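You operate a simulated robot arm through the tools that you are given. There is no shell and no other tool.

The job below is to be done with a simulated robot arm. You get a single attempt, and the scene is never put back.

## Task
Dissolve the sugar in beaker 2 on the stirrer.
Fine: start at 1, then go to 3 and no higher; when it is gone, turn the dial to 0 and put the beaker back; leave the other beaker; spill nothing. Set down upright: what you pick out.

The check looks at the end state, three seconds after you hand in, the way a careful person would. Anything else that was tipped, shoved, dropped, spilled or broken makes it a failure.

## Robot
A 7-joint arm with a two-finger parallel gripper, fixed in place. Base frame: the origin is on the floor under the middle of its stand, x ahead of it, y to its left, z up; the work surface is at about z = 0.86. Units: m, rad, N and s.
It reaches about 1.372 m from its shoulder. Its first joint turns from -2.601 to 2.601 rad. Payload 3.43 kg.
The TCP is the grasp point between the finger pads, 0.03 m short of the fingertips. In the tool frame z runs along the fingers and y along their closing line. The gripper opens to 0.094 m. The fingers are 0.028 m wide and 0.01 m thick; the gripper's body (0.05 by 0.096 m) begins 0.055 m behind the TCP.
Orientation is that of the tool frame in the base frame, as a unit quaternion [w, x, y, z]. With the fingers straight down and closing along the base's y, the tool's x points along the base's -x, its y along +y and its z along -z.

## Interface
- The arm moves only by the tool drive_tool. Its arguments are lists of equal length, an entry for each row: "rotation": the turn, a rotation vector about the base's x, y, z in rad, a list of three; "delta_pos": the shift along the base's x, y, z in m, a list of three; "fingers": the opening, from 0 (shut) to 1 (fully open). In form: {"rotation": [[ax, ay, az], ...], "delta_pos": [[dx, dy, dz], ...], "fingers": [fingers, ...]}. A call has 1 to 20 rows; each row shifts and turns the commanded pose from where the row before left it. A row lasts 0.2 s, in which the tool goes at most 0.05 m and 0.15 rad; a call with a longer step from one row to the next is refused whole, and so is a gripper value outside its range. A pose out of reach is approached as far as the arm can. The call stops where the force on the tool passes 40 N (or 10 N more than at its start, if that is more) or the arm is blocked; 0.2 s more then pass. The fingers move at their own pace (about 0.045 m/s each) and stop on an object; they squeeze with about 32 N. The grip force told is the motor's: it shows also when the fingers shut on nothing. Time passes only in rows, and 0.2 s behind the last, so rows that do not move let the fingers close. It gives the time, the measured TCP pose, the force on the tool (base axes), the opening and the grip force at its end, in the units of the frame above (readings bear some noise), with the torque about the TCP (base axes, N m) and any sound that the robot's microphone picked up.
- Cameras (640 x 400 px; columns grow to the right, rows downward): "scene" is fixed at [0.0492, 0.4979, 1.4659]; the picture's right is [0.10, -0.99, 0.00], its down [-0.47, -0.05, -0.88] and it looks along [0.88, 0.09, -0.48] (base axes); focal length 370 px, centre (320, 200). "wrist" rides on the gripper at [0.076, 0.014, -0.102] in the tool frame; the picture's right is [-0.18, 0.98, 0.00], its down [-0.75, -0.14, -0.64] and it looks along [-0.63, -0.12, 0.77] (tool axes); focal length 243 px, centre (320, 200). There is no depth. A picture from a camera that has moved, and an enlarged one, comes with that camera's place and axes in the base frame and with its lens.
- capture(camera): a new picture of that camera. The clock stands still meanwhile.
- inspect(camera, box): a new picture of the part [left, top, right, bottom] of that camera's present view, enlarged. The clock stands still meanwhile.
- close_job(): hands the job in; it is judged then, once.

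Nothing tells you positions but the pictures and the camera data. Unless the task says otherwise, let go and move clear before handing in.

The tools are called after "Request:" by a JSON object that holds its "name" and its "arguments". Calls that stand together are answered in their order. drive_tool: Moves the arm, as the interface text tells. Its arguments: {"type":"object","properties":{"rotation":{"type":"array","items":{"type":"array","items":{"type":"number"}}},"delta_pos":{"type":"array","items":{"type":"array","items":{"type":"number"}}},"fingers":{"type":"array","items":{"type":"number"}}},"required":["rotation","delta_pos","fingers"]} The other tools are called the same way: capture (camera) takes a picture; inspect (camera, box) takes an enlarged picture of a part of a camera's view; close_job () hands the job in.

At the start:

```text
time_s: 0.0
tool_pos: [0.9277, 0.3389, 1.2414]
ee_rot: [-0.001, 0.0, 1.0, 0.0]
force: [0.5, -0.4, -0.4]
torque: [-0.01, -0.03, 0.0]
opening: 0.0939
gripper_force: 0.1
```

scene: 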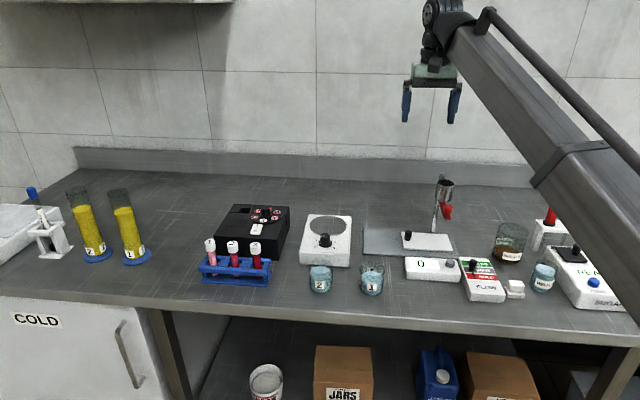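
wrist: 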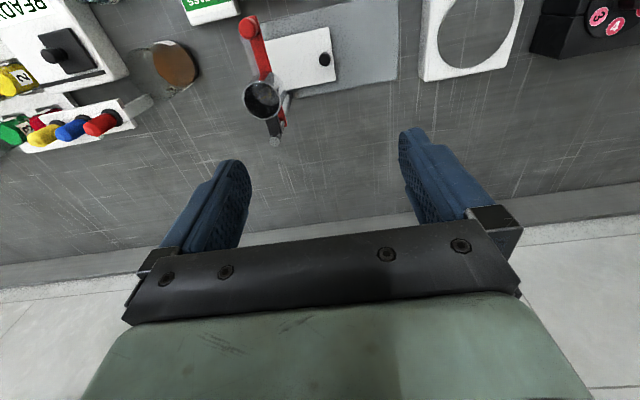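

I see beakers labelled 2 and 1 near the front edge of the bench, with the stirrer (white, round plate and black dial) just behind beaker 2. I'll look closer before moving.

Request:
{"name": "inspect", "arguments": {"camera": "scene", "box": [270, 190, 430, 310]}}

Request:
{"name": "inspect", "arguments": {"camera": "scene", "box": [290, 200, 370, 250]}}

Request:
{"name": "inspect", "arguments": {"camera": "scene", "box": [295, 250, 395, 312]}}

Request:
{"name": "inspect", "arguments": {"camera": "scene", "box": [360, 160, 640, 335]}}

```text
3.33 times, centred on (350, 250) of scene
camera zoom: at [0.0492, 0.4979, 1.4659], right [0.1, -0.99, 0.0], down [-0.47, -0.05, -0.88], along [0.88, 0.09, -0.48], focal length 1232 px, centre (220, 33)
```

zoom: 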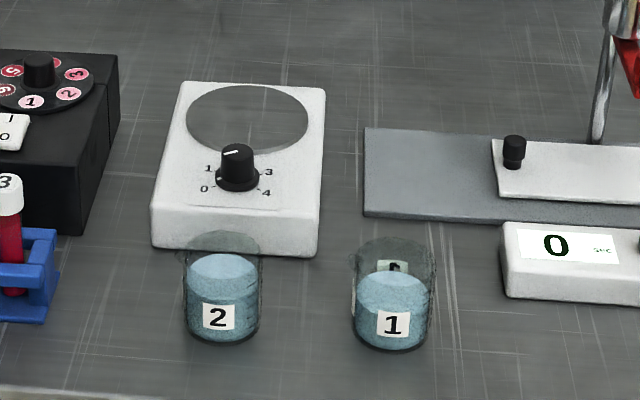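

```text
8.00 times, centred on (330, 225) of scene
camera zoom: at [0.0492, 0.4979, 1.4659], right [0.1, -0.99, 0.0], down [-0.47, -0.05, -0.88], along [0.88, 0.09, -0.48], focal length 2958 px, centre (240, 0)
```

zoom: 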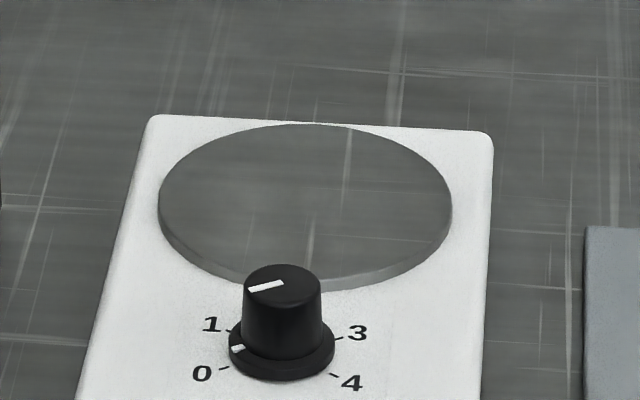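

```text
6.40 times, centred on (345, 281) of scene
camera zoom: at [0.0492, 0.4979, 1.4659], right [0.1, -0.99, 0.0], down [-0.47, -0.05, -0.88], along [0.88, 0.09, -0.48], focal length 2366 px, centre (160, -318)
```

zoom: 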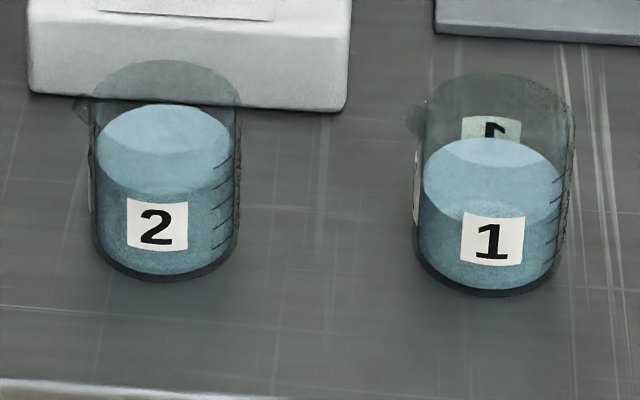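

```text
2.29 times, centred on (500, 248) of scene
camera zoom: at [0.0492, 0.4979, 1.4659], right [0.1, -0.99, 0.0], down [-0.47, -0.05, -0.88], along [0.88, 0.09, -0.48], focal length 845 px, centre (-91, 91)
```

zoom: 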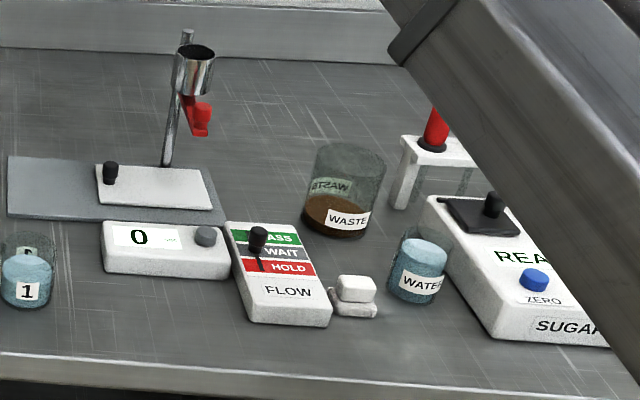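

Beakers 2 and 1 hold blue liquid. The stirrer dial mark seems to sit around 0 or 1, and I place beaker 2 near (0.73, 0.565). I'll bring the wrist camera high above them for a better look.

Request:
{"name": "drive_tool", "arguments": {"rotation": [[0, 0, 0], [0, 0, 0], [0, 0, 0], [0, 0, 0], [0, 0, 0], [0, 0, 0], [0, 0, 0], [0, 0, 0], [0, 0, 0], [0, 0, 0]], "delta_pos": [[-0.03, 0.026, 0], [-0.03, 0.026, 0], [-0.03, 0.026, 0], [-0.03, 0.026, 0], [-0.03, 0.026, 0], [-0.03, 0.026, -0.02], [-0.03, 0.026, -0.02], [-0.03, 0.026, -0.02], [0, 0, 0], [0, 0, 0]], "fingers": [1, 1, 1, 1, 1, 1, 1, 1, 1, 1]}}

Request:
{"name": "capture", "arguments": {"camera": "wrist"}}

Request:
{"name": "capture", "arguments": {"camera": "scene"}}

```text
time_s: 2.2
tool_pos: [0.6966, 0.5509, 1.1615]
ee_rot: [0.0, 0.0, 1.0, 0.0]
force: [0.5, -0.1, 0.4]
torque: [0.0, -0.01, -0.01]
opening: 0.0939
gripper_force: 0.0
out of reach, approached as far as the arm can: row 2, 3, 4, 5
```

```text
taken
camera wrist: at [0.6195, 0.5643, 1.2647], right [0.18, 0.98, 0.0], down [0.75, -0.14, 0.64], along [0.63, -0.12, -0.77], focal length 243 px, centre (320, 200)
```

wrist: 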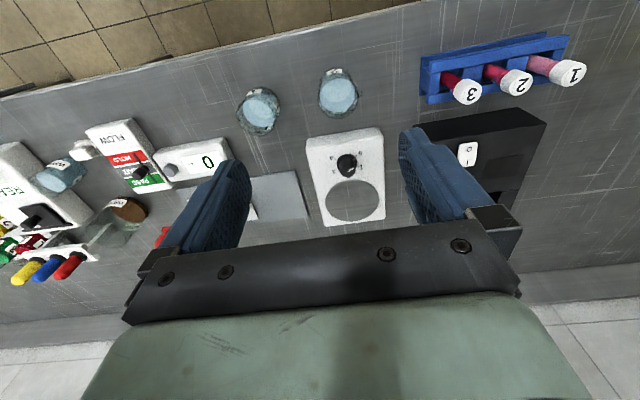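

```text
taken
```

scene: 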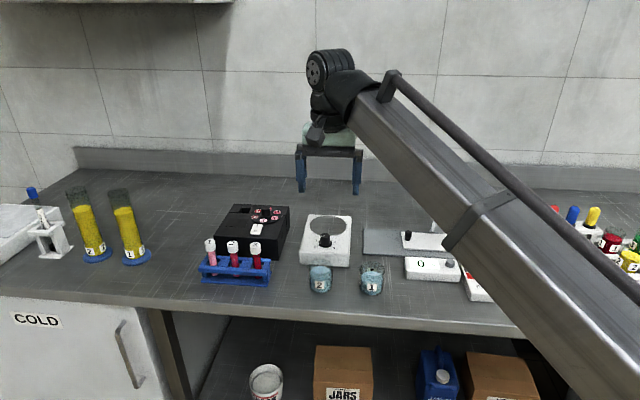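

The wrist view shows both beakers, the stirrer and its dial clearly, so I'll enlarge the important parts to fix positions and read the dial.

Request:
{"name": "inspect", "arguments": {"camera": "wrist", "box": [296, 120, 392, 180]}}

Request:
{"name": "inspect", "arguments": {"camera": "wrist", "box": [290, 55, 386, 115]}}

Request:
{"name": "inspect", "arguments": {"camera": "wrist", "box": [230, 50, 422, 240]}}

Request:
{"name": "inspect", "arguments": {"camera": "scene", "box": [310, 225, 342, 255]}}

Request:
{"name": "inspect", "arguments": {"camera": "scene", "box": [300, 255, 345, 300]}}

```text
6.67 times, centred on (344, 150) of wrist
camera zoom: at [0.6195, 0.5643, 1.2647], right [0.18, 0.98, 0.0], down [0.75, -0.14, 0.64], along [0.63, -0.12, -0.77], focal length 1618 px, centre (160, 533)
```

zoom: 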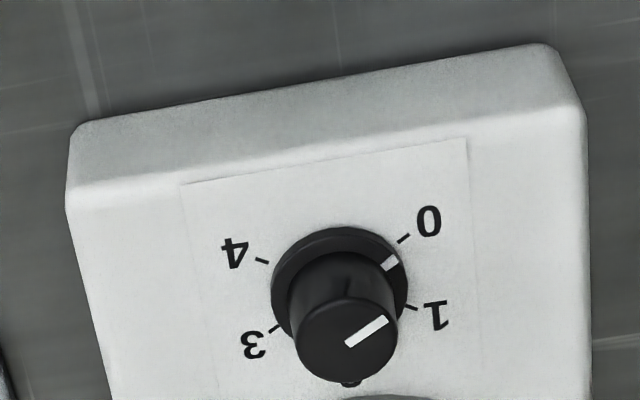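

```text
6.67 times, centred on (338, 85) of wrist
camera zoom: at [0.6195, 0.5643, 1.2647], right [0.18, 0.98, 0.0], down [0.75, -0.14, 0.64], along [0.63, -0.12, -0.77], focal length 1618 px, centre (200, 967)
```

zoom: 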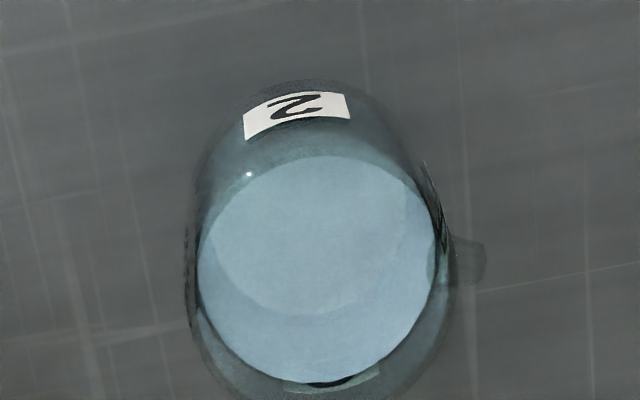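

```text
2.11 times, centred on (326, 145) of wrist
camera zoom: at [0.6195, 0.5643, 1.2647], right [0.18, 0.98, 0.0], down [0.75, -0.14, 0.64], along [0.63, -0.12, -0.77], focal length 511 px, centre (307, 316)
```

zoom: 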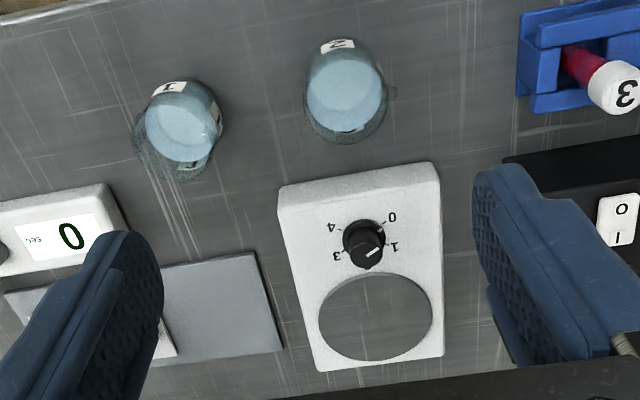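

```text
13.33 times, centred on (326, 240) of scene
camera zoom: at [0.0492, 0.4979, 1.4659], right [0.1, -0.99, 0.0], down [-0.47, -0.05, -0.88], along [0.88, 0.09, -0.48], focal length 4930 px, centre (240, -333)
```

zoom: 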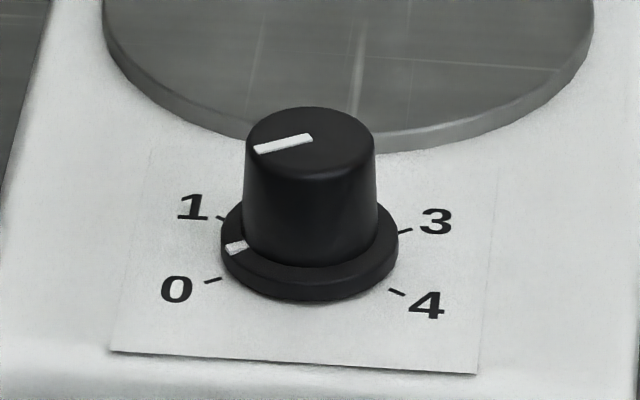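

```text
8.89 times, centred on (322, 278) of scene
camera zoom: at [0.0492, 0.4979, 1.4659], right [0.1, -0.99, 0.0], down [-0.47, -0.05, -0.88], along [0.88, 0.09, -0.48], focal length 3287 px, centre (298, -489)
```

zoom: 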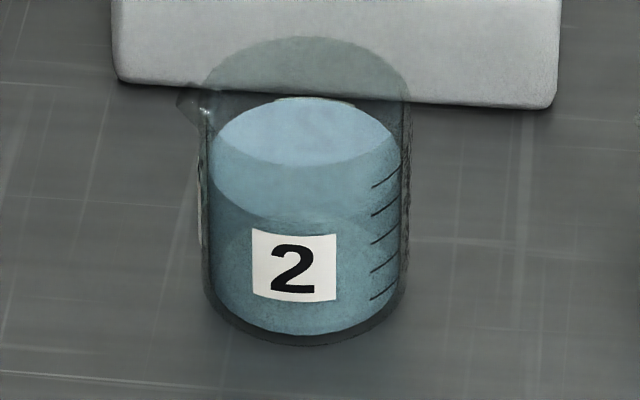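

The dial mark reads 0 once I allow for the raised skirt, and clockwise turns it up by 60° per number, with the knob centred near (0.842, 0.569). Beaker 2 is near (0.730, 0.569) with its spout toward +y, so I'll turn the gripper 90° to close along x and go above it.

Request:
{"name": "drive_tool", "arguments": {"rotation": [[0, 0, 0.1428], [0, 0, 0.1428], [0, 0, 0.1428], [0, 0, 0.1428], [0, 0, 0.1428], [0, 0, 0.1428], [0, 0, 0.1428], [0, 0, 0.1428], [0, 0, 0.1428], [0, 0, 0.1428], [0, 0, 0.1428], [0, 0, 0]], "delta_pos": [[0.003, 0.0016, -0.008], [0.003, 0.0016, -0.008], [0.003, 0.0016, -0.008], [0.003, 0.0016, -0.008], [0.003, 0.0016, -0.008], [0.003, 0.0016, -0.008], [0.003, 0.0016, -0.008], [0.003, 0.0016, -0.008], [0.003, 0.0016, -0.008], [0.003, 0.0016, -0.008], [0.003, 0.0016, -0.008], [0, 0, 0]], "fingers": [1, 1, 1, 1, 1, 1, 1, 1, 1, 1, 1, 1]}}

Request:
{"name": "capture", "arguments": {"camera": "wrist"}}

Request:
{"name": "capture", "arguments": {"camera": "scene"}}

```text
time_s: 4.8
tool_pos: [0.7286, 0.5692, 1.0742]
ee_rot: [0.001, 0.708, -0.707, 0.0]
force: [-0.4, -0.3, 1.0]
torque: [-0.01, -0.02, -0.01]
opening: 0.0938
gripper_force: 0.1
```

```text
taken
camera wrist: at [0.7144, 0.4913, 1.177], right [-0.98, 0.18, 0.0], down [0.14, 0.75, 0.64], along [0.12, 0.63, -0.77], focal length 243 px, centre (320, 200)
```

wrist: 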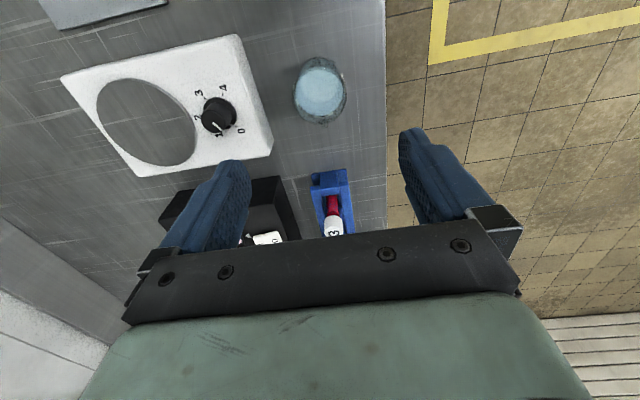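

```text
taken
```

scene: 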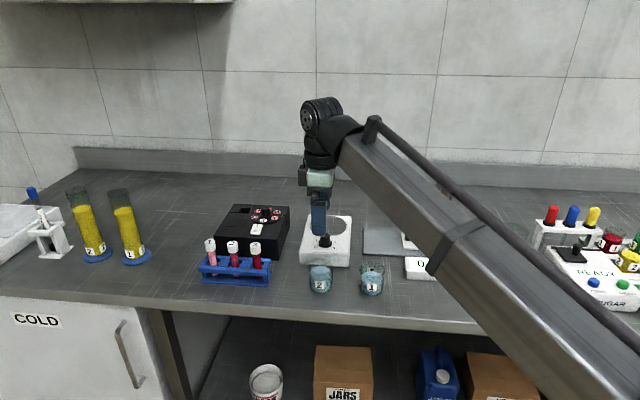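

The gripper is above beaker 2 with its closing line along x. I'll enlarge the wrist view of the beaker and the knob to refine their centres.

Request:
{"name": "inspect", "arguments": {"camera": "wrist", "box": [272, 45, 368, 135]}}

Request:
{"name": "inspect", "arguments": {"camera": "wrist", "box": [50, 25, 290, 185]}}

```text
4.44 times, centred on (320, 90) of wrist
camera zoom: at [0.7144, 0.4913, 1.177], right [-0.98, 0.18, 0.0], down [0.14, 0.75, 0.64], along [0.12, 0.63, -0.77], focal length 1078 px, centre (320, 689)
```

zoom: 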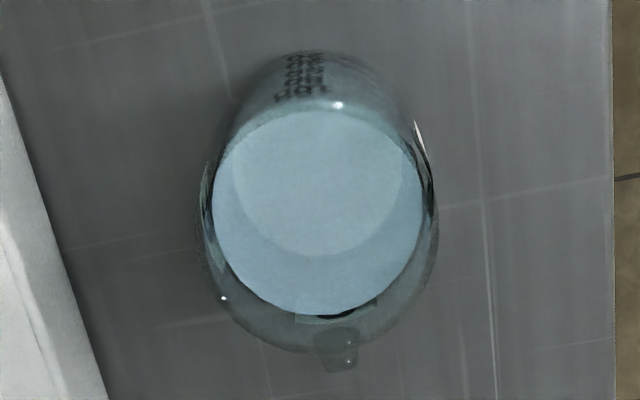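

```text
2.50 times, centred on (170, 105) of wrist
camera zoom: at [0.7144, 0.4913, 1.177], right [-0.98, 0.18, 0.0], down [0.14, 0.75, 0.64], along [0.12, 0.63, -0.77], focal length 606 px, centre (695, 438)
```

zoom: 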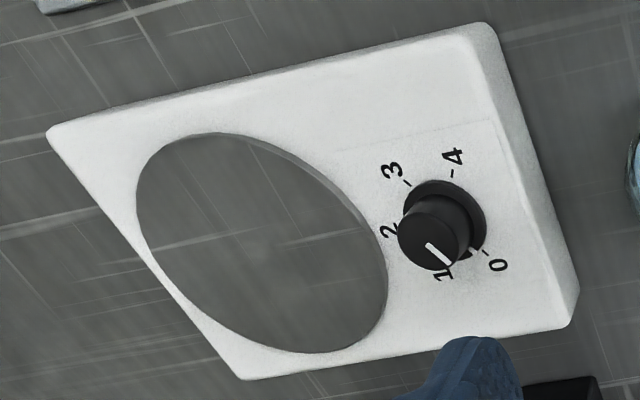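

Beaker 2's rim is centred at about (0.729, 0.569), directly beneath the tool. I'll go down with open fingers, stopping with the tips just above the bench.

Request:
{"name": "drive_tool", "arguments": {"rotation": [[0, 0, 0], [0, 0, 0], [0, 0, 0], [0, 0, 0], [0, 0, 0], [0, 0, 0], [0, 0, 0], [0, 0, 0], [0, 0, 0]], "delta_pos": [[0, 0, -0.025], [0, 0, -0.025], [0, 0, -0.025], [0, 0, -0.025], [0, 0, -0.025], [0, 0, -0.02], [0, 0, -0.015], [0, 0, -0.015], [0, 0, 0]], "fingers": [1, 1, 1, 1, 1, 1, 1, 1, 1]}}

Request:
{"name": "capture", "arguments": {"camera": "wrist"}}

Request:
{"name": "inspect", "arguments": {"camera": "scene", "box": [270, 190, 430, 310]}}

```text
time_s: 6.8
tool_pos: [0.7295, 0.5689, 0.8995]
ee_rot: [0.0, -0.707, 0.707, 0.0]
force: [-0.3, -0.3, -0.2]
torque: [-0.03, -0.01, 0.01]
opening: 0.094
gripper_force: 0.0
```

```text
taken
camera wrist: at [0.7144, 0.4916, 1.0023], right [-0.98, 0.18, 0.0], down [0.14, 0.75, 0.64], along [0.12, 0.63, -0.77], focal length 243 px, centre (320, 200)
```

wrist: 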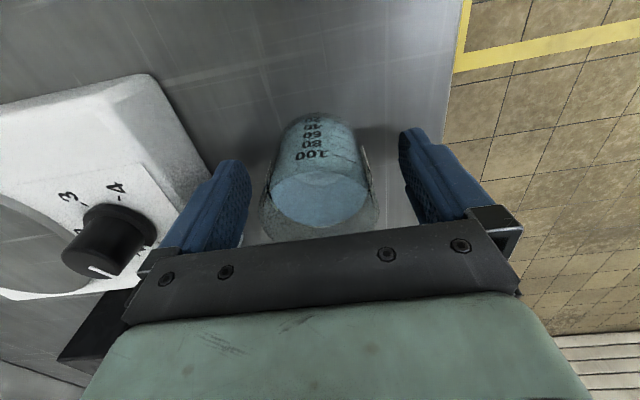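

```text
3.33 times, centred on (350, 250) of scene
camera zoom: at [0.0492, 0.4979, 1.4659], right [0.1, -0.99, 0.0], down [-0.47, -0.05, -0.88], along [0.88, 0.09, -0.48], focal length 1232 px, centre (220, 33)
```

zoom: 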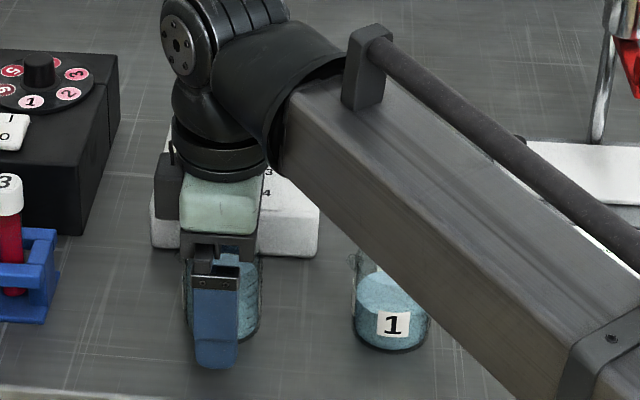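

The fingers straddle beaker 2 with clearance on both sides and the spout is out of their way. Closing now.

Request:
{"name": "drive_tool", "arguments": {"rotation": [[0, 0, 0], [0, 0, 0], [0, 0, 0], [0, 0, 0], [0, 0, 0]], "delta_pos": [[0, 0, 0], [0, 0, 0], [0, 0, 0], [0, 0, 0], [0, 0, 0]], "fingers": [0.7, 0.6, 0.5, 0.4, 0.4]}}

Request:
{"name": "capture", "arguments": {"camera": "wrist"}}

```text
time_s: 8.0
tool_pos: [0.7293, 0.5693, 0.8996]
ee_rot: [0.0, -0.707, 0.707, 0.0]
force: [0.6, 0.9, 0.0]
torque: [0.0, 0.02, -0.01]
opening: 0.0544
gripper_force: 31.4
```

```text
taken
camera wrist: at [0.7143, 0.4916, 1.0026], right [-0.98, 0.18, 0.0], down [0.14, 0.75, 0.64], along [0.12, 0.63, -0.77], focal length 243 px, centre (320, 200)
```

wrist: 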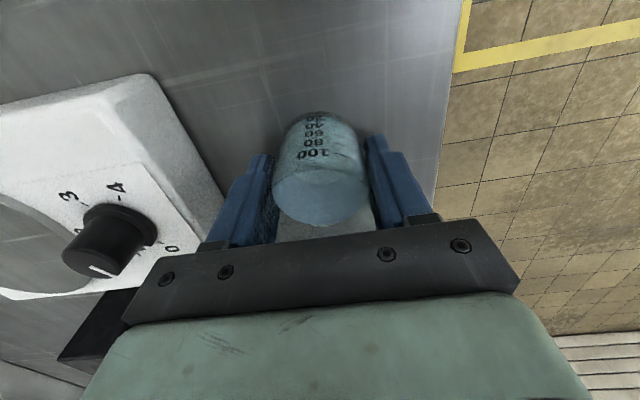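

Gripped at 0.054 m. I'll lift slowly and check the beaker comes up level.

Request:
{"name": "drive_tool", "arguments": {"rotation": [[0, 0, 0], [0, 0, 0], [0, 0, 0], [0, 0, 0], [0, 0, 0], [0, 0, 0], [0, 0, 0], [0, 0, 0], [0, 0, 0], [0, 0, 0], [0, 0, 0], [0, 0, 0]], "delta_pos": [[0, 0, 0.003], [0, 0, 0.006], [0, 0, 0.01], [0, 0, 0.012], [0, 0, 0.013], [0, 0, 0.013], [0, 0, 0.013], [0, 0, 0.013], [0, 0, 0.01], [0, 0, 0.006], [0, 0, 0.003], [0, 0, 0]], "fingers": [0.4, 0.4, 0.4, 0.4, 0.4, 0.4, 0.4, 0.4, 0.4, 0.4, 0.4, 0.4]}}

Request:
{"name": "capture", "arguments": {"camera": "wrist"}}

Request:
{"name": "inspect", "arguments": {"camera": "scene", "box": [270, 170, 430, 310]}}

```text
time_s: 10.6
tool_pos: [0.7288, 0.5695, 1.0013]
ee_rot: [0.0, -0.707, 0.708, 0.0]
force: [-1.0, 0.3, -1.3]
torque: [0.0, -0.02, 0.01]
opening: 0.0543
gripper_force: 31.9
```

```text
taken
camera wrist: at [0.714, 0.4913, 1.1036], right [-0.98, 0.18, 0.0], down [0.14, 0.75, 0.64], along [0.12, 0.63, -0.77], focal length 243 px, centre (320, 200)
```

wrist: 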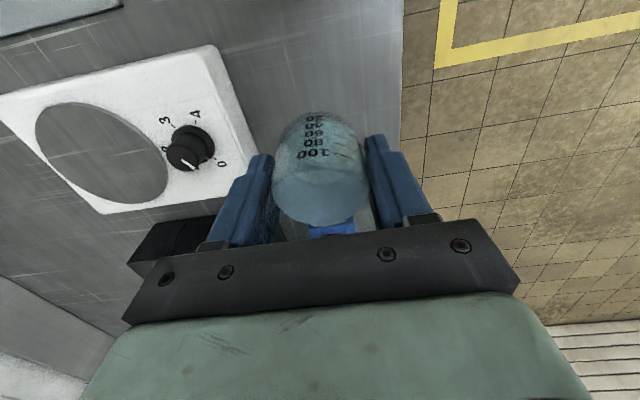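

```text
2.86 times, centred on (350, 240) of scene
camera zoom: at [0.0492, 0.4979, 1.4659], right [0.1, -0.99, 0.0], down [-0.47, -0.05, -0.88], along [0.88, 0.09, -0.48], focal length 1056 px, centre (234, 86)
```

zoom: 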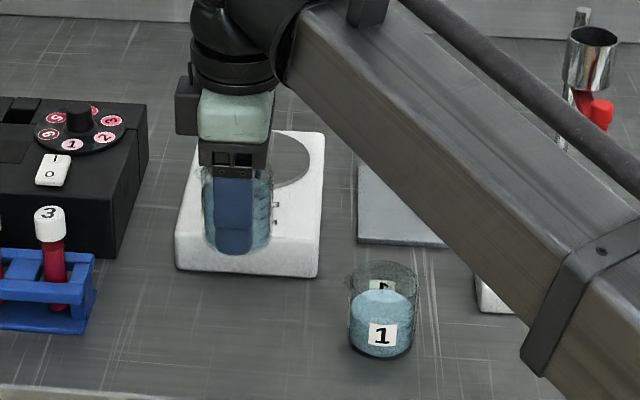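

Beaker 2 is held upright with clear room above the knob, and I take the plate centre to be about (0.928, 0.569). I'll carry it gently forward over the plate.

Request:
{"name": "drive_tool", "arguments": {"rotation": [[0, 0, 0], [0, 0, 0], [0, 0, 0], [0, 0, 0], [0, 0, 0], [0, 0, 0], [0, 0, 0], [0, 0, 0], [0, 0, 0], [0, 0, 0], [0, 0, 0], [0, 0, 0], [0, 0, 0], [0, 0, 0], [0, 0, 0], [0, 0, 0], [0, 0, 0], [0, 0, 0], [0, 0, 0]], "delta_pos": [[0.003, 0, 0], [0.006, 0, 0], [0.009, 0, 0], [0.012, 0, 0], [0.014, 0, 0], [0.014, 0, 0], [0.014, 0, 0], [0.014, 0, 0], [0.014, 0, 0], [0.014, 0, 0], [0.014, 0, 0], [0.014, 0, 0], [0.014, 0, 0], [0.014, 0, 0], [0.012, 0, 0], [0.009, 0, 0], [0.005, 0, 0], [0.003, 0, 0], [0, 0, 0]], "fingers": [0.4, 0.4, 0.4, 0.4, 0.4, 0.4, 0.4, 0.4, 0.4, 0.4, 0.4, 0.4, 0.4, 0.4, 0.4, 0.4, 0.4, 0.4, 0.4]}}

Request:
{"name": "capture", "arguments": {"camera": "wrist"}}

Request:
{"name": "inspect", "arguments": {"camera": "scene", "box": [270, 160, 400, 290]}}

```text
time_s: 14.6
tool_pos: [0.9277, 0.5684, 0.9999]
ee_rot: [0.0, 0.708, -0.707, 0.0]
force: [-0.3, -0.1, -2.1]
torque: [-0.02, 0.01, 0.01]
opening: 0.0542
gripper_force: 31.9
```

```text
taken
camera wrist: at [0.9132, 0.491, 1.1039], right [-0.98, 0.18, 0.0], down [0.14, 0.75, 0.64], along [0.12, 0.63, -0.77], focal length 243 px, centre (320, 200)
```

wrist: 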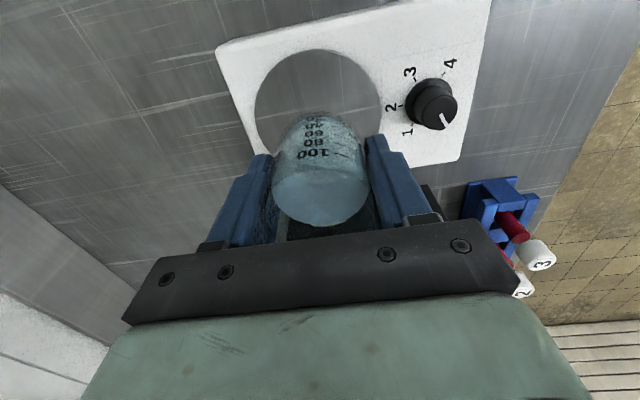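

```text
3.08 times, centred on (335, 225) of scene
camera zoom: at [0.0492, 0.4979, 1.4659], right [0.1, -0.99, 0.0], down [-0.47, -0.05, -0.88], along [0.88, 0.09, -0.48], focal length 1138 px, centre (274, 123)
```

zoom: 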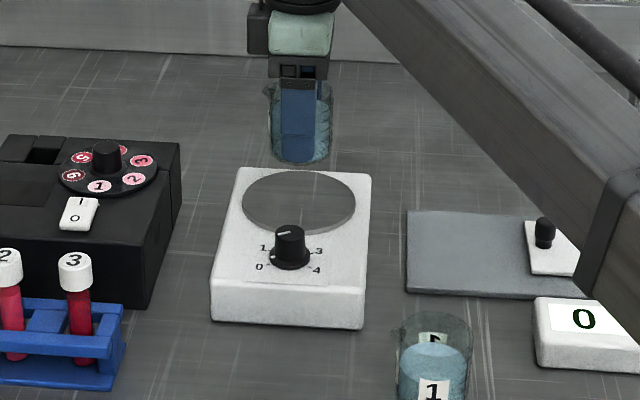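

The beaker is held above and around the plate. I'll enlarge to refine the plate centre before lowering.

Request:
{"name": "inspect", "arguments": {"camera": "wrist", "box": [200, 0, 500, 180]}}

Request:
{"name": "inspect", "arguments": {"camera": "scene", "box": [310, 205, 360, 255]}}

```text
2.13 times, centred on (350, 90) of wrist
camera zoom: at [0.9132, 0.491, 1.1039], right [-0.98, 0.18, 0.0], down [0.14, 0.75, 0.64], along [0.12, 0.63, -0.77], focal length 518 px, centre (256, 435)
```

zoom: 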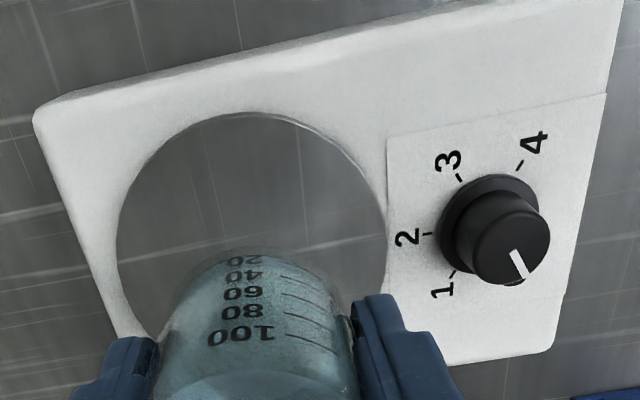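

```text
8.00 times, centred on (335, 230) of scene
camera zoom: at [0.0492, 0.4979, 1.4659], right [0.1, -0.99, 0.0], down [-0.47, -0.05, -0.88], along [0.88, 0.09, -0.48], focal length 2958 px, centre (200, -40)
```

zoom: 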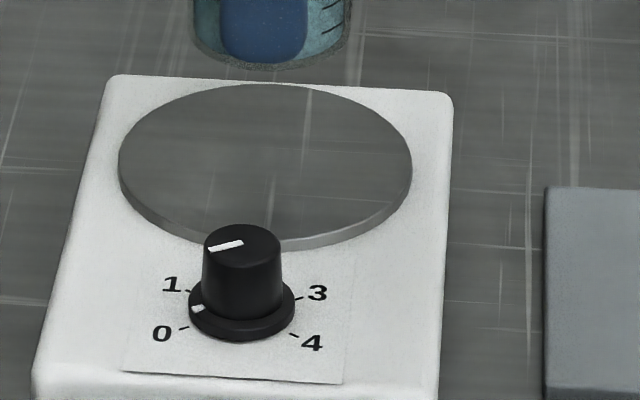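

The plate centre works out at (0.9295, 0.569) and its top at about 0.907. I'll nudge 1.5 mm and lower to just above the expected contact.

Request:
{"name": "drive_tool", "arguments": {"rotation": [[0, 0, 0], [0, 0, 0], [0, 0, 0], [0, 0, 0], [0, 0, 0], [0, 0, 0], [0, 0, 0], [0, 0, 0], [0, 0, 0], [0, 0, 0]], "delta_pos": [[0.0015, 0.0005, -0.002], [0, 0, -0.005], [0, 0, -0.008], [0, 0, -0.008], [0, 0, -0.008], [0, 0, -0.007], [0, 0, -0.005], [0, 0, -0.003], [0, 0, -0.001], [0, 0, 0]], "fingers": [0.4, 0.4, 0.4, 0.4, 0.4, 0.4, 0.4, 0.4, 0.4, 0.4]}}

Request:
{"name": "inspect", "arguments": {"camera": "scene", "box": [295, 185, 375, 255]}}

Request:
{"name": "capture", "arguments": {"camera": "wrist"}}

```text
time_s: 16.8
tool_pos: [0.9291, 0.5698, 0.9548]
ee_rot: [0.0, -0.707, 0.708, 0.0]
force: [0.0, 0.6, -1.5]
torque: [0.01, -0.03, 0.01]
opening: 0.0541
gripper_force: 32.3
```

```text
5.71 times, centred on (335, 220) of scene
camera zoom: at [0.0492, 0.4979, 1.4659], right [0.1, -0.99, 0.0], down [-0.47, -0.05, -0.88], along [0.88, 0.09, -0.48], focal length 2113 px, centre (234, 86)
```

zoom: 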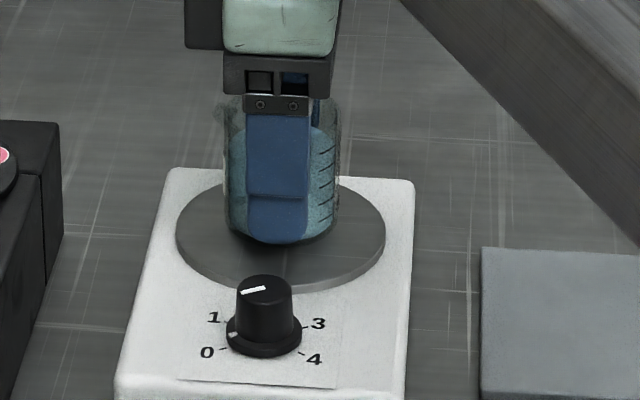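

```text
taken
camera wrist: at [0.9148, 0.4918, 1.0566], right [-0.98, 0.18, 0.0], down [0.14, 0.75, 0.64], along [0.12, 0.63, -0.77], focal length 243 px, centre (320, 200)
```

wrist: 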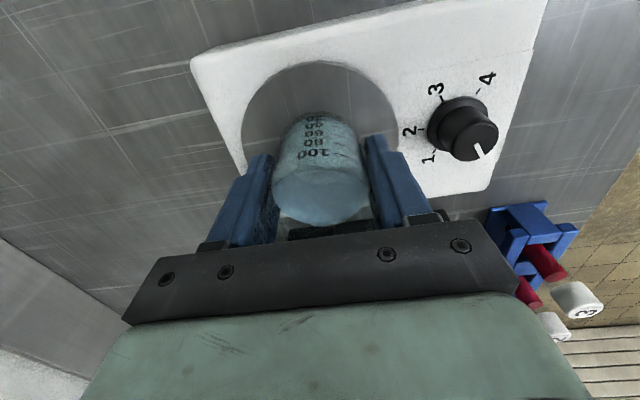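

The beaker hangs centred a few millimetres above the plate. I'll ease it down in small steps and watch the force for contact.

Request:
{"name": "drive_tool", "arguments": {"rotation": [[0, 0, 0], [0, 0, 0], [0, 0, 0], [0, 0, 0], [0, 0, 0]], "delta_pos": [[0, 0, -0.0015], [0, 0, -0.0015], [0, 0, -0.0015], [0, 0, -0.001], [0, 0, 0]], "fingers": [0.4, 0.4, 0.4, 0.4, 0.4]}}

```text
time_s: 18.0
tool_pos: [0.9295, 0.5692, 0.9493]
ee_rot: [-0.002, 0.708, -0.707, 0.0]
force: [2.8, 1.6, 14.2]
torque: [-0.08, 0.1, 0.02]
opening: 0.0541
gripper_force: 32.2
```

Contact, with 14 N pushing up. I'll relieve about a millimetre of that before letting go.

Request:
{"name": "drive_tool", "arguments": {"rotation": [[0, 0, 0], [0, 0, 0]], "delta_pos": [[0, 0, 0.0008], [0, 0, 0]], "fingers": [0.4, 0.4]}}

```text
time_s: 18.6
tool_pos: [0.9297, 0.5695, 0.9506]
ee_rot: [0.0, -0.707, 0.707, 0.0]
force: [4.7, 1.6, 13.7]
torque: [0.04, 0.0, 0.01]
opening: 0.0542
gripper_force: 32.6
```

Request:
{"name": "drive_tool", "arguments": {"rotation": [[0, 0, 0], [0, 0, 0], [0, 0, 0]], "delta_pos": [[0, 0, 0.0005], [0, 0, 0], [0, 0, 0]], "fingers": [0.4, 0.4, 0.4]}}

Request:
{"name": "inspect", "arguments": {"camera": "scene", "box": [295, 185, 375, 255]}}

Request:
{"name": "capture", "arguments": {"camera": "wrist"}}

```text
time_s: 19.4
tool_pos: [0.9285, 0.5688, 0.9491]
ee_rot: [0.0, -0.707, 0.707, -0.001]
force: [1.8, 2.1, 6.7]
torque: [0.12, -0.1, 0.0]
opening: 0.0539
gripper_force: 32.1
```

```text
5.71 times, centred on (335, 220) of scene
camera zoom: at [0.0492, 0.4979, 1.4659], right [0.1, -0.99, 0.0], down [-0.47, -0.05, -0.88], along [0.88, 0.09, -0.48], focal length 2113 px, centre (234, 86)
```

zoom: 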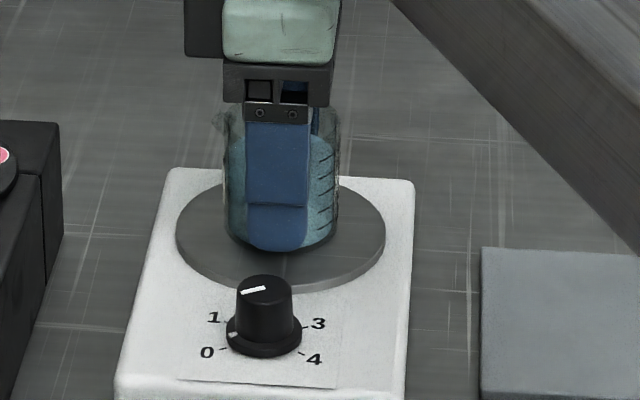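

```text
taken
camera wrist: at [0.9145, 0.4919, 1.0526], right [-0.98, 0.18, 0.0], down [0.14, 0.75, 0.64], along [0.12, 0.63, -0.77], focal length 243 px, centre (320, 200)
```

wrist: 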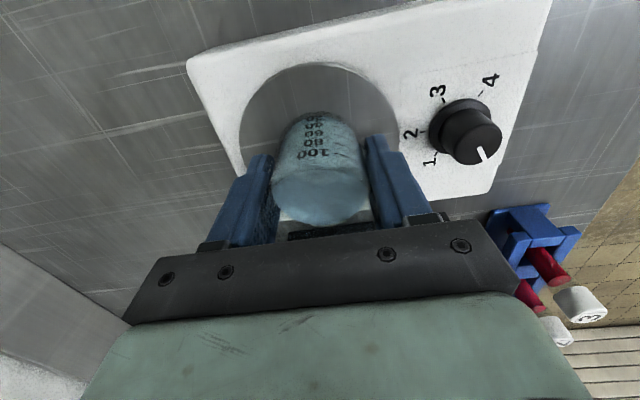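

The beaker rests on the plate, centred. Opening the fingers slowly while holding position.

Request:
{"name": "drive_tool", "arguments": {"rotation": [[0, 0, 0], [0, 0, 0], [0, 0, 0], [0, 0, 0], [0, 0, 0]], "delta_pos": [[0, 0, 0], [0, 0, 0], [0, 0, 0], [0, 0, 0], [0, 0, 0]], "fingers": [0.6, 0.65, 0.72, 0.8, 0.85]}}

Request:
{"name": "capture", "arguments": {"camera": "wrist"}}

Request:
{"name": "inspect", "arguments": {"camera": "scene", "box": [295, 185, 375, 255]}}

```text
time_s: 20.6
tool_pos: [0.9301, 0.5696, 0.949]
ee_rot: [0.0, 0.707, -0.707, 0.0]
force: [0.3, 0.0, 0.1]
torque: [0.04, -0.03, 0.0]
opening: 0.08
gripper_force: 0.2
```

```text
taken
camera wrist: at [0.9147, 0.4919, 1.0526], right [-0.98, 0.18, 0.0], down [0.14, 0.75, 0.64], along [0.12, 0.63, -0.77], focal length 243 px, centre (320, 200)
```

wrist: 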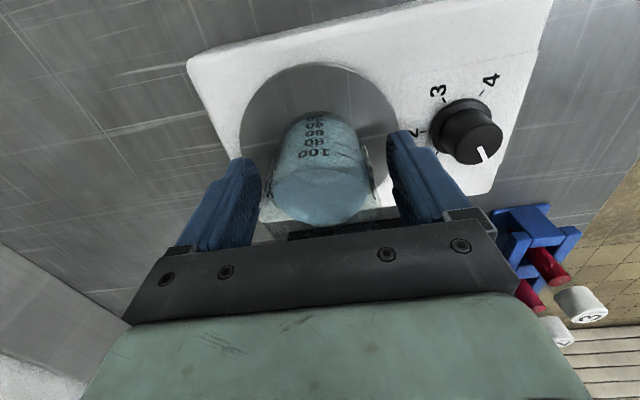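

```text
5.71 times, centred on (335, 220) of scene
camera zoom: at [0.0492, 0.4979, 1.4659], right [0.1, -0.99, 0.0], down [-0.47, -0.05, -0.88], along [0.88, 0.09, -0.48], focal length 2113 px, centre (234, 86)
```

zoom: 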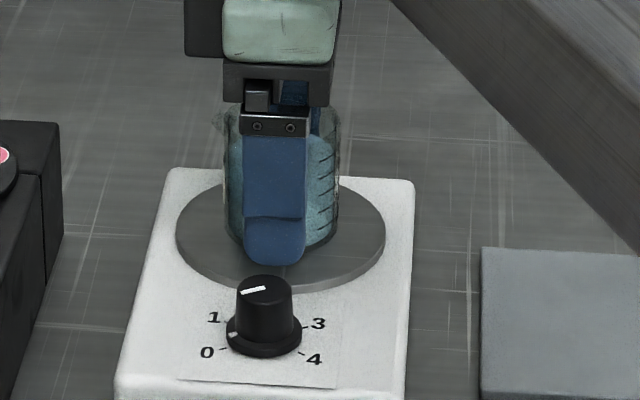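

Released, and the beaker stands on the plate. I'll rise straight up and then look at the beaker and dial.

Request:
{"name": "drive_tool", "arguments": {"rotation": [[0, 0, 0], [0, 0, 0], [0, 0, 0], [0, 0, 0], [0, 0, 0], [0, 0, 0], [0, 0, 0], [0, 0, 0]], "delta_pos": [[0, 0, 0.005], [0, 0, 0.015], [0, 0, 0.02], [0, 0, 0.025], [0, 0, 0.025], [0, 0, 0.025], [0, 0, 0.025], [0, 0, 0]], "fingers": [0.85, 0.85, 0.85, 0.85, 0.85, 0.85, 0.85, 0.85]}}

Request:
{"name": "capture", "arguments": {"camera": "wrist"}}

Request:
{"name": "inspect", "arguments": {"camera": "scene", "box": [295, 185, 375, 255]}}

```text
time_s: 22.4
tool_pos: [0.9297, 0.57, 1.0893]
ee_rot: [0.0, 0.707, -0.707, -0.001]
force: [0.5, -0.2, -0.1]
torque: [-0.03, 0.01, -0.02]
opening: 0.0798
gripper_force: 0.2
```

```text
taken
camera wrist: at [0.9144, 0.4919, 1.1928], right [-0.98, 0.18, 0.0], down [0.14, 0.75, 0.64], along [0.12, 0.63, -0.77], focal length 243 px, centre (320, 200)
```

wrist: 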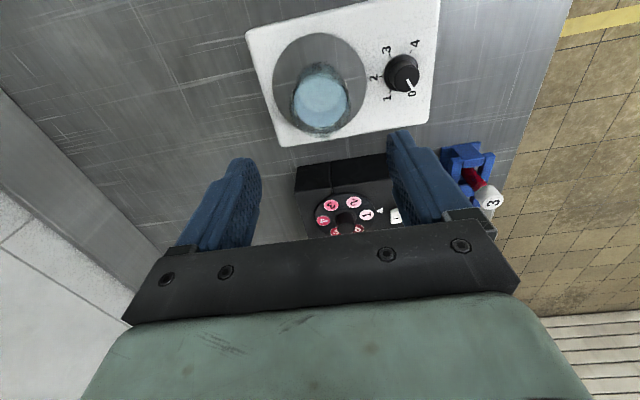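

```text
5.71 times, centred on (335, 220) of scene
camera zoom: at [0.0492, 0.4979, 1.4659], right [0.1, -0.99, 0.0], down [-0.47, -0.05, -0.88], along [0.88, 0.09, -0.48], focal length 2113 px, centre (234, 86)
```

zoom: 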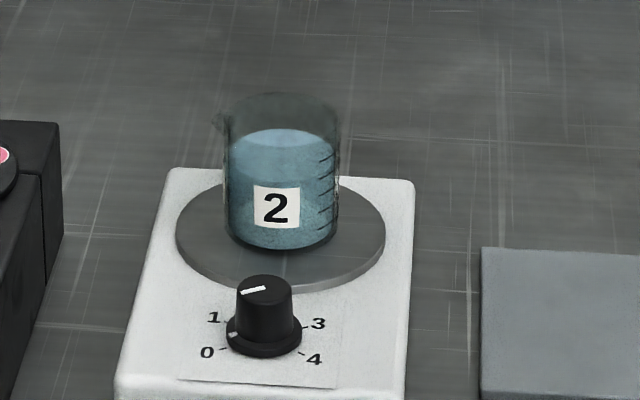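

Request:
{"name": "inspect", "arguments": {"camera": "wrist", "box": [265, 25, 435, 145]}}

Request:
{"name": "inspect", "arguments": {"camera": "scene", "box": [318, 198, 348, 232]}}

```text
3.33 times, centred on (350, 85) of wrist
camera zoom: at [0.9144, 0.4919, 1.1928], right [-0.98, 0.18, 0.0], down [0.14, 0.75, 0.64], along [0.12, 0.63, -0.77], focal length 809 px, centre (220, 583)
```

zoom: 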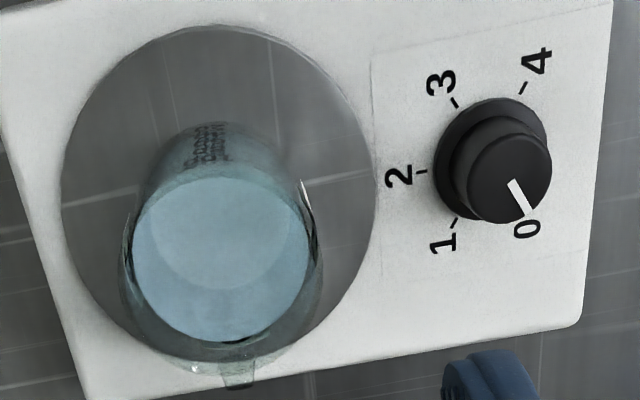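

```text
11.76 times, centred on (333, 215) of scene
camera zoom: at [0.0492, 0.4979, 1.4659], right [0.1, -0.99, 0.0], down [-0.47, -0.05, -0.88], along [0.88, 0.09, -0.48], focal length 4350 px, centre (167, 24)
```

zoom: 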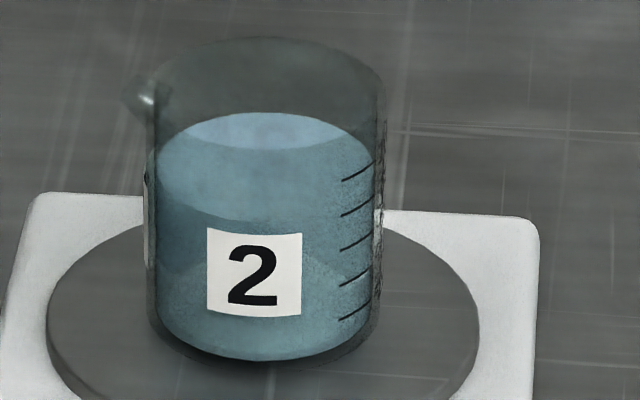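

Beaker 2 sits centred on the plate with its liquid calm, and the knob centre is confirmed at about (0.8415, 0.569). I'll move above the knob, turning the gripper a further 30° so a long clockwise turn is possible.

Request:
{"name": "drive_tool", "arguments": {"rotation": [[0, 0, 0.1309], [0, 0, 0.1309], [0, 0, 0.1309], [0, 0, 0.1309], [0, 0, 0], [0, 0, 0]], "delta_pos": [[-0.022, 0, -0.005], [-0.022, 0, -0.005], [-0.022, 0, -0.005], [-0.0222, -0.001, -0.01], [0, 0, -0.01], [0, 0, 0]], "fingers": [0.7, 0.6, 0.5, 0.5, 0.5, 0.5]}}

Request:
{"name": "capture", "arguments": {"camera": "wrist"}}

Request:
{"name": "capture", "arguments": {"camera": "scene"}}

```text
time_s: 23.8
tool_pos: [0.8412, 0.5672, 1.0552]
ee_rot: [0.0, 0.866, -0.499, 0.0]
force: [0.4, 0.1, 0.1]
torque: [-0.02, -0.01, 0.0]
opening: 0.0465
gripper_force: 0.1
```

```text
taken
camera wrist: at [0.8667, 0.4935, 1.1573], right [-0.94, -0.33, 0.0], down [-0.25, 0.72, 0.64], along [-0.21, 0.61, -0.77], focal length 243 px, centre (320, 200)
```

wrist: 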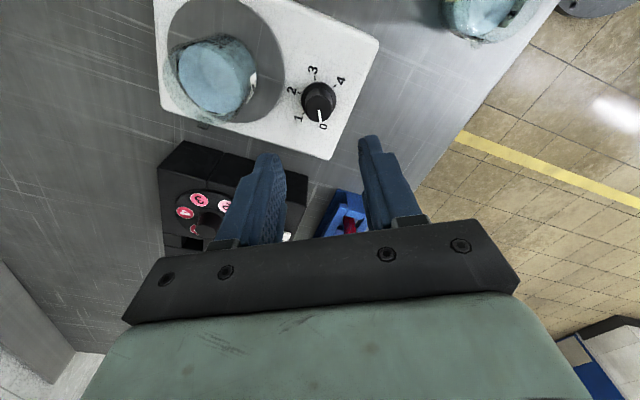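

```text
taken
```

scene: 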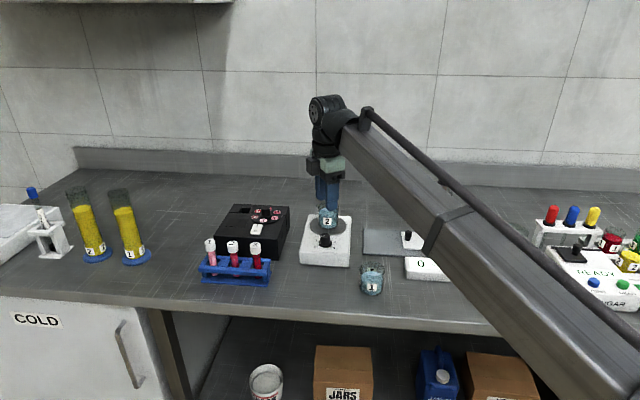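

Request:
{"name": "inspect", "arguments": {"camera": "wrist", "box": [270, 55, 370, 135]}}

```text
5.00 times, centred on (320, 95) of wrist
camera zoom: at [0.8667, 0.4935, 1.1573], right [-0.94, -0.33, 0.0], down [-0.25, 0.72, 0.64], along [-0.21, 0.61, -0.77], focal length 1213 px, centre (320, 725)
```

zoom: 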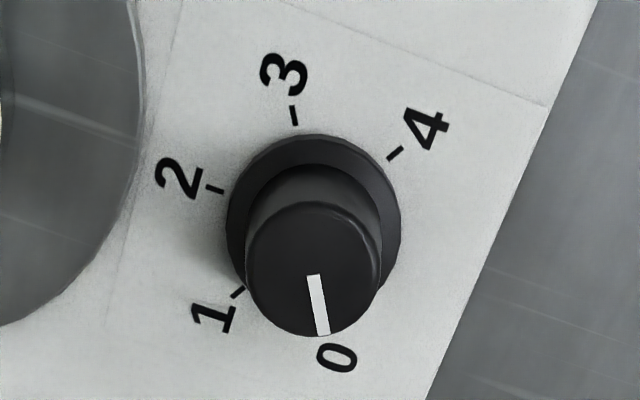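

The knob is at (0.8415, 0.5687), 25 mm wide with its top near 0.93. I'll lower the half-open fingers around it, stopping above its skirt.

Request:
{"name": "drive_tool", "arguments": {"rotation": [[0, 0, 0], [0, 0, 0], [0, 0, 0], [0, 0, 0], [0, 0, 0], [0, 0, 0], [0, 0, 0]], "delta_pos": [[0.0005, 0.0012, -0.02], [0, 0, -0.025], [0, 0, -0.025], [0, 0, -0.02], [0, 0, -0.012], [0, 0, -0.007], [0, 0, 0]], "fingers": [0.5, 0.5, 0.5, 0.5, 0.5, 0.5, 0.5]}}

Request:
{"name": "capture", "arguments": {"camera": "wrist"}}

Request:
{"name": "inspect", "arguments": {"camera": "scene", "box": [285, 175, 385, 265]}}

```text
time_s: 25.4
tool_pos: [0.8423, 0.5696, 0.946]
ee_rot: [0.0, 0.866, -0.5, 0.0]
force: [-0.1, 1.1, -0.2]
torque: [-0.03, 0.0, 0.02]
opening: 0.0467
gripper_force: 0.1
```

```text
taken
camera wrist: at [0.8671, 0.4954, 1.0484], right [-0.94, -0.33, 0.0], down [-0.25, 0.72, 0.64], along [-0.21, 0.61, -0.77], focal length 243 px, centre (320, 200)
```

wrist: 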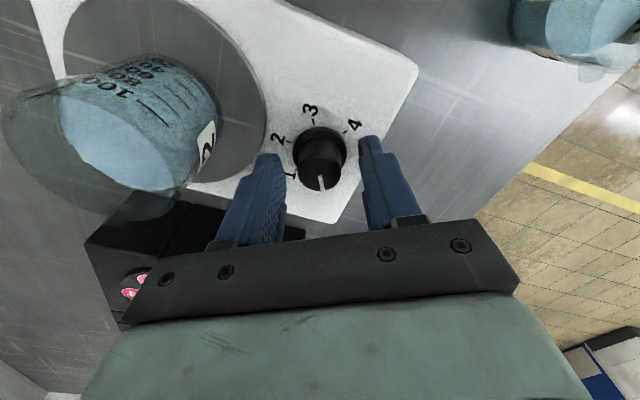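

```text
4.44 times, centred on (335, 220) of scene
camera zoom: at [0.0492, 0.4979, 1.4659], right [0.1, -0.99, 0.0], down [-0.47, -0.05, -0.88], along [0.88, 0.09, -0.48], focal length 1643 px, centre (253, 111)
```

zoom: 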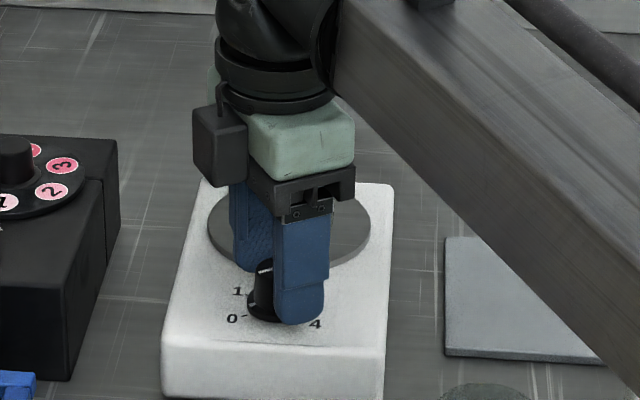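

The knob is centred between the fingertips. Closing on it.

Request:
{"name": "drive_tool", "arguments": {"rotation": [[0, 0, 0], [0, 0, 0], [0, 0, 0], [0, 0, 0]], "delta_pos": [[0, 0, 0], [0, 0, 0], [0, 0, 0], [0, 0, 0]], "fingers": [0.35, 0.25, 0.1, 0.1]}}

Request:
{"name": "inspect", "arguments": {"camera": "wrist", "box": [230, 90, 410, 250]}}

```text
time_s: 26.4
tool_pos: [0.8417, 0.5697, 0.9449]
ee_rot: [0.0, 0.866, -0.5, 0.0]
force: [4.3, 2.9, 0.4]
torque: [-0.16, 0.22, -0.02]
opening: 0.0266
gripper_force: 45.0
```

```text
2.50 times, centred on (320, 170) of wrist
camera zoom: at [0.8674, 0.4956, 1.0485], right [-0.94, -0.33, 0.0], down [-0.25, 0.72, 0.64], along [-0.21, 0.61, -0.77], focal length 606 px, centre (320, 275)
```

zoom: 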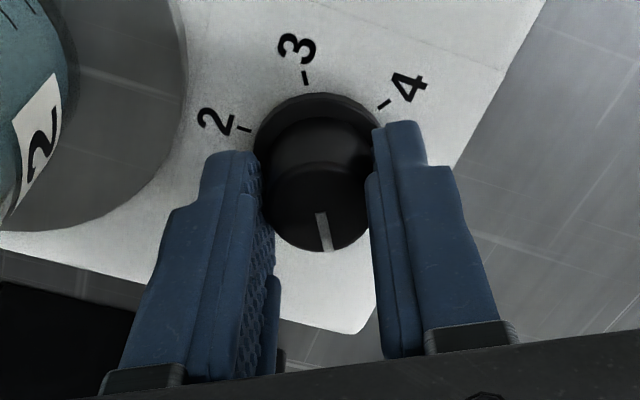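

The grip is good, with a slight sideways load that I'll remove with a sub-millimetre shift. Then I'll turn clockwise 60° to go from 0 to 1.

Request:
{"name": "drive_tool", "arguments": {"rotation": [[0, 0, 0], [0, 0, -0.1309], [0, 0, -0.1309], [0, 0, -0.1309], [0, 0, -0.1309], [0, 0, 0]], "delta_pos": [[0.0006, 0.0004, 0], [0, 0, 0], [0, 0, 0], [0, 0, 0], [0, 0, 0], [0, 0, 0]], "fingers": [0.1, 0.1, 0.1, 0.1, 0.1, 0.1]}}

Request:
{"name": "capture", "arguments": {"camera": "wrist"}}

Request:
{"name": "inspect", "arguments": {"camera": "scene", "box": [285, 175, 385, 265]}}

```text
time_s: 27.8
tool_pos: [0.8417, 0.5697, 0.9465]
ee_rot: [0.0, -0.707, 0.708, 0.001]
force: [-6.5, -0.6, -7.3]
torque: [0.34, -0.34, 0.01]
opening: 0.0265
gripper_force: 44.8
```

```text
taken
camera wrist: at [0.8272, 0.4926, 1.0485], right [-0.98, 0.19, 0.0], down [0.14, 0.75, 0.64], along [0.12, 0.63, -0.77], focal length 243 px, centre (320, 200)
```

wrist: 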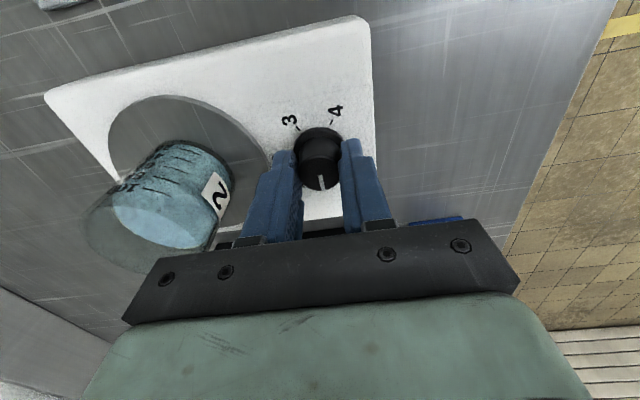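

```text
4.44 times, centred on (335, 220) of scene
camera zoom: at [0.0492, 0.4979, 1.4659], right [0.1, -0.99, 0.0], down [-0.47, -0.05, -0.88], along [0.88, 0.09, -0.48], focal length 1643 px, centre (253, 111)
```

zoom: 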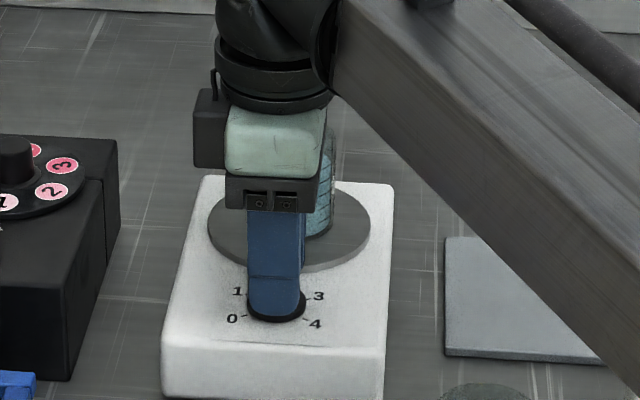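

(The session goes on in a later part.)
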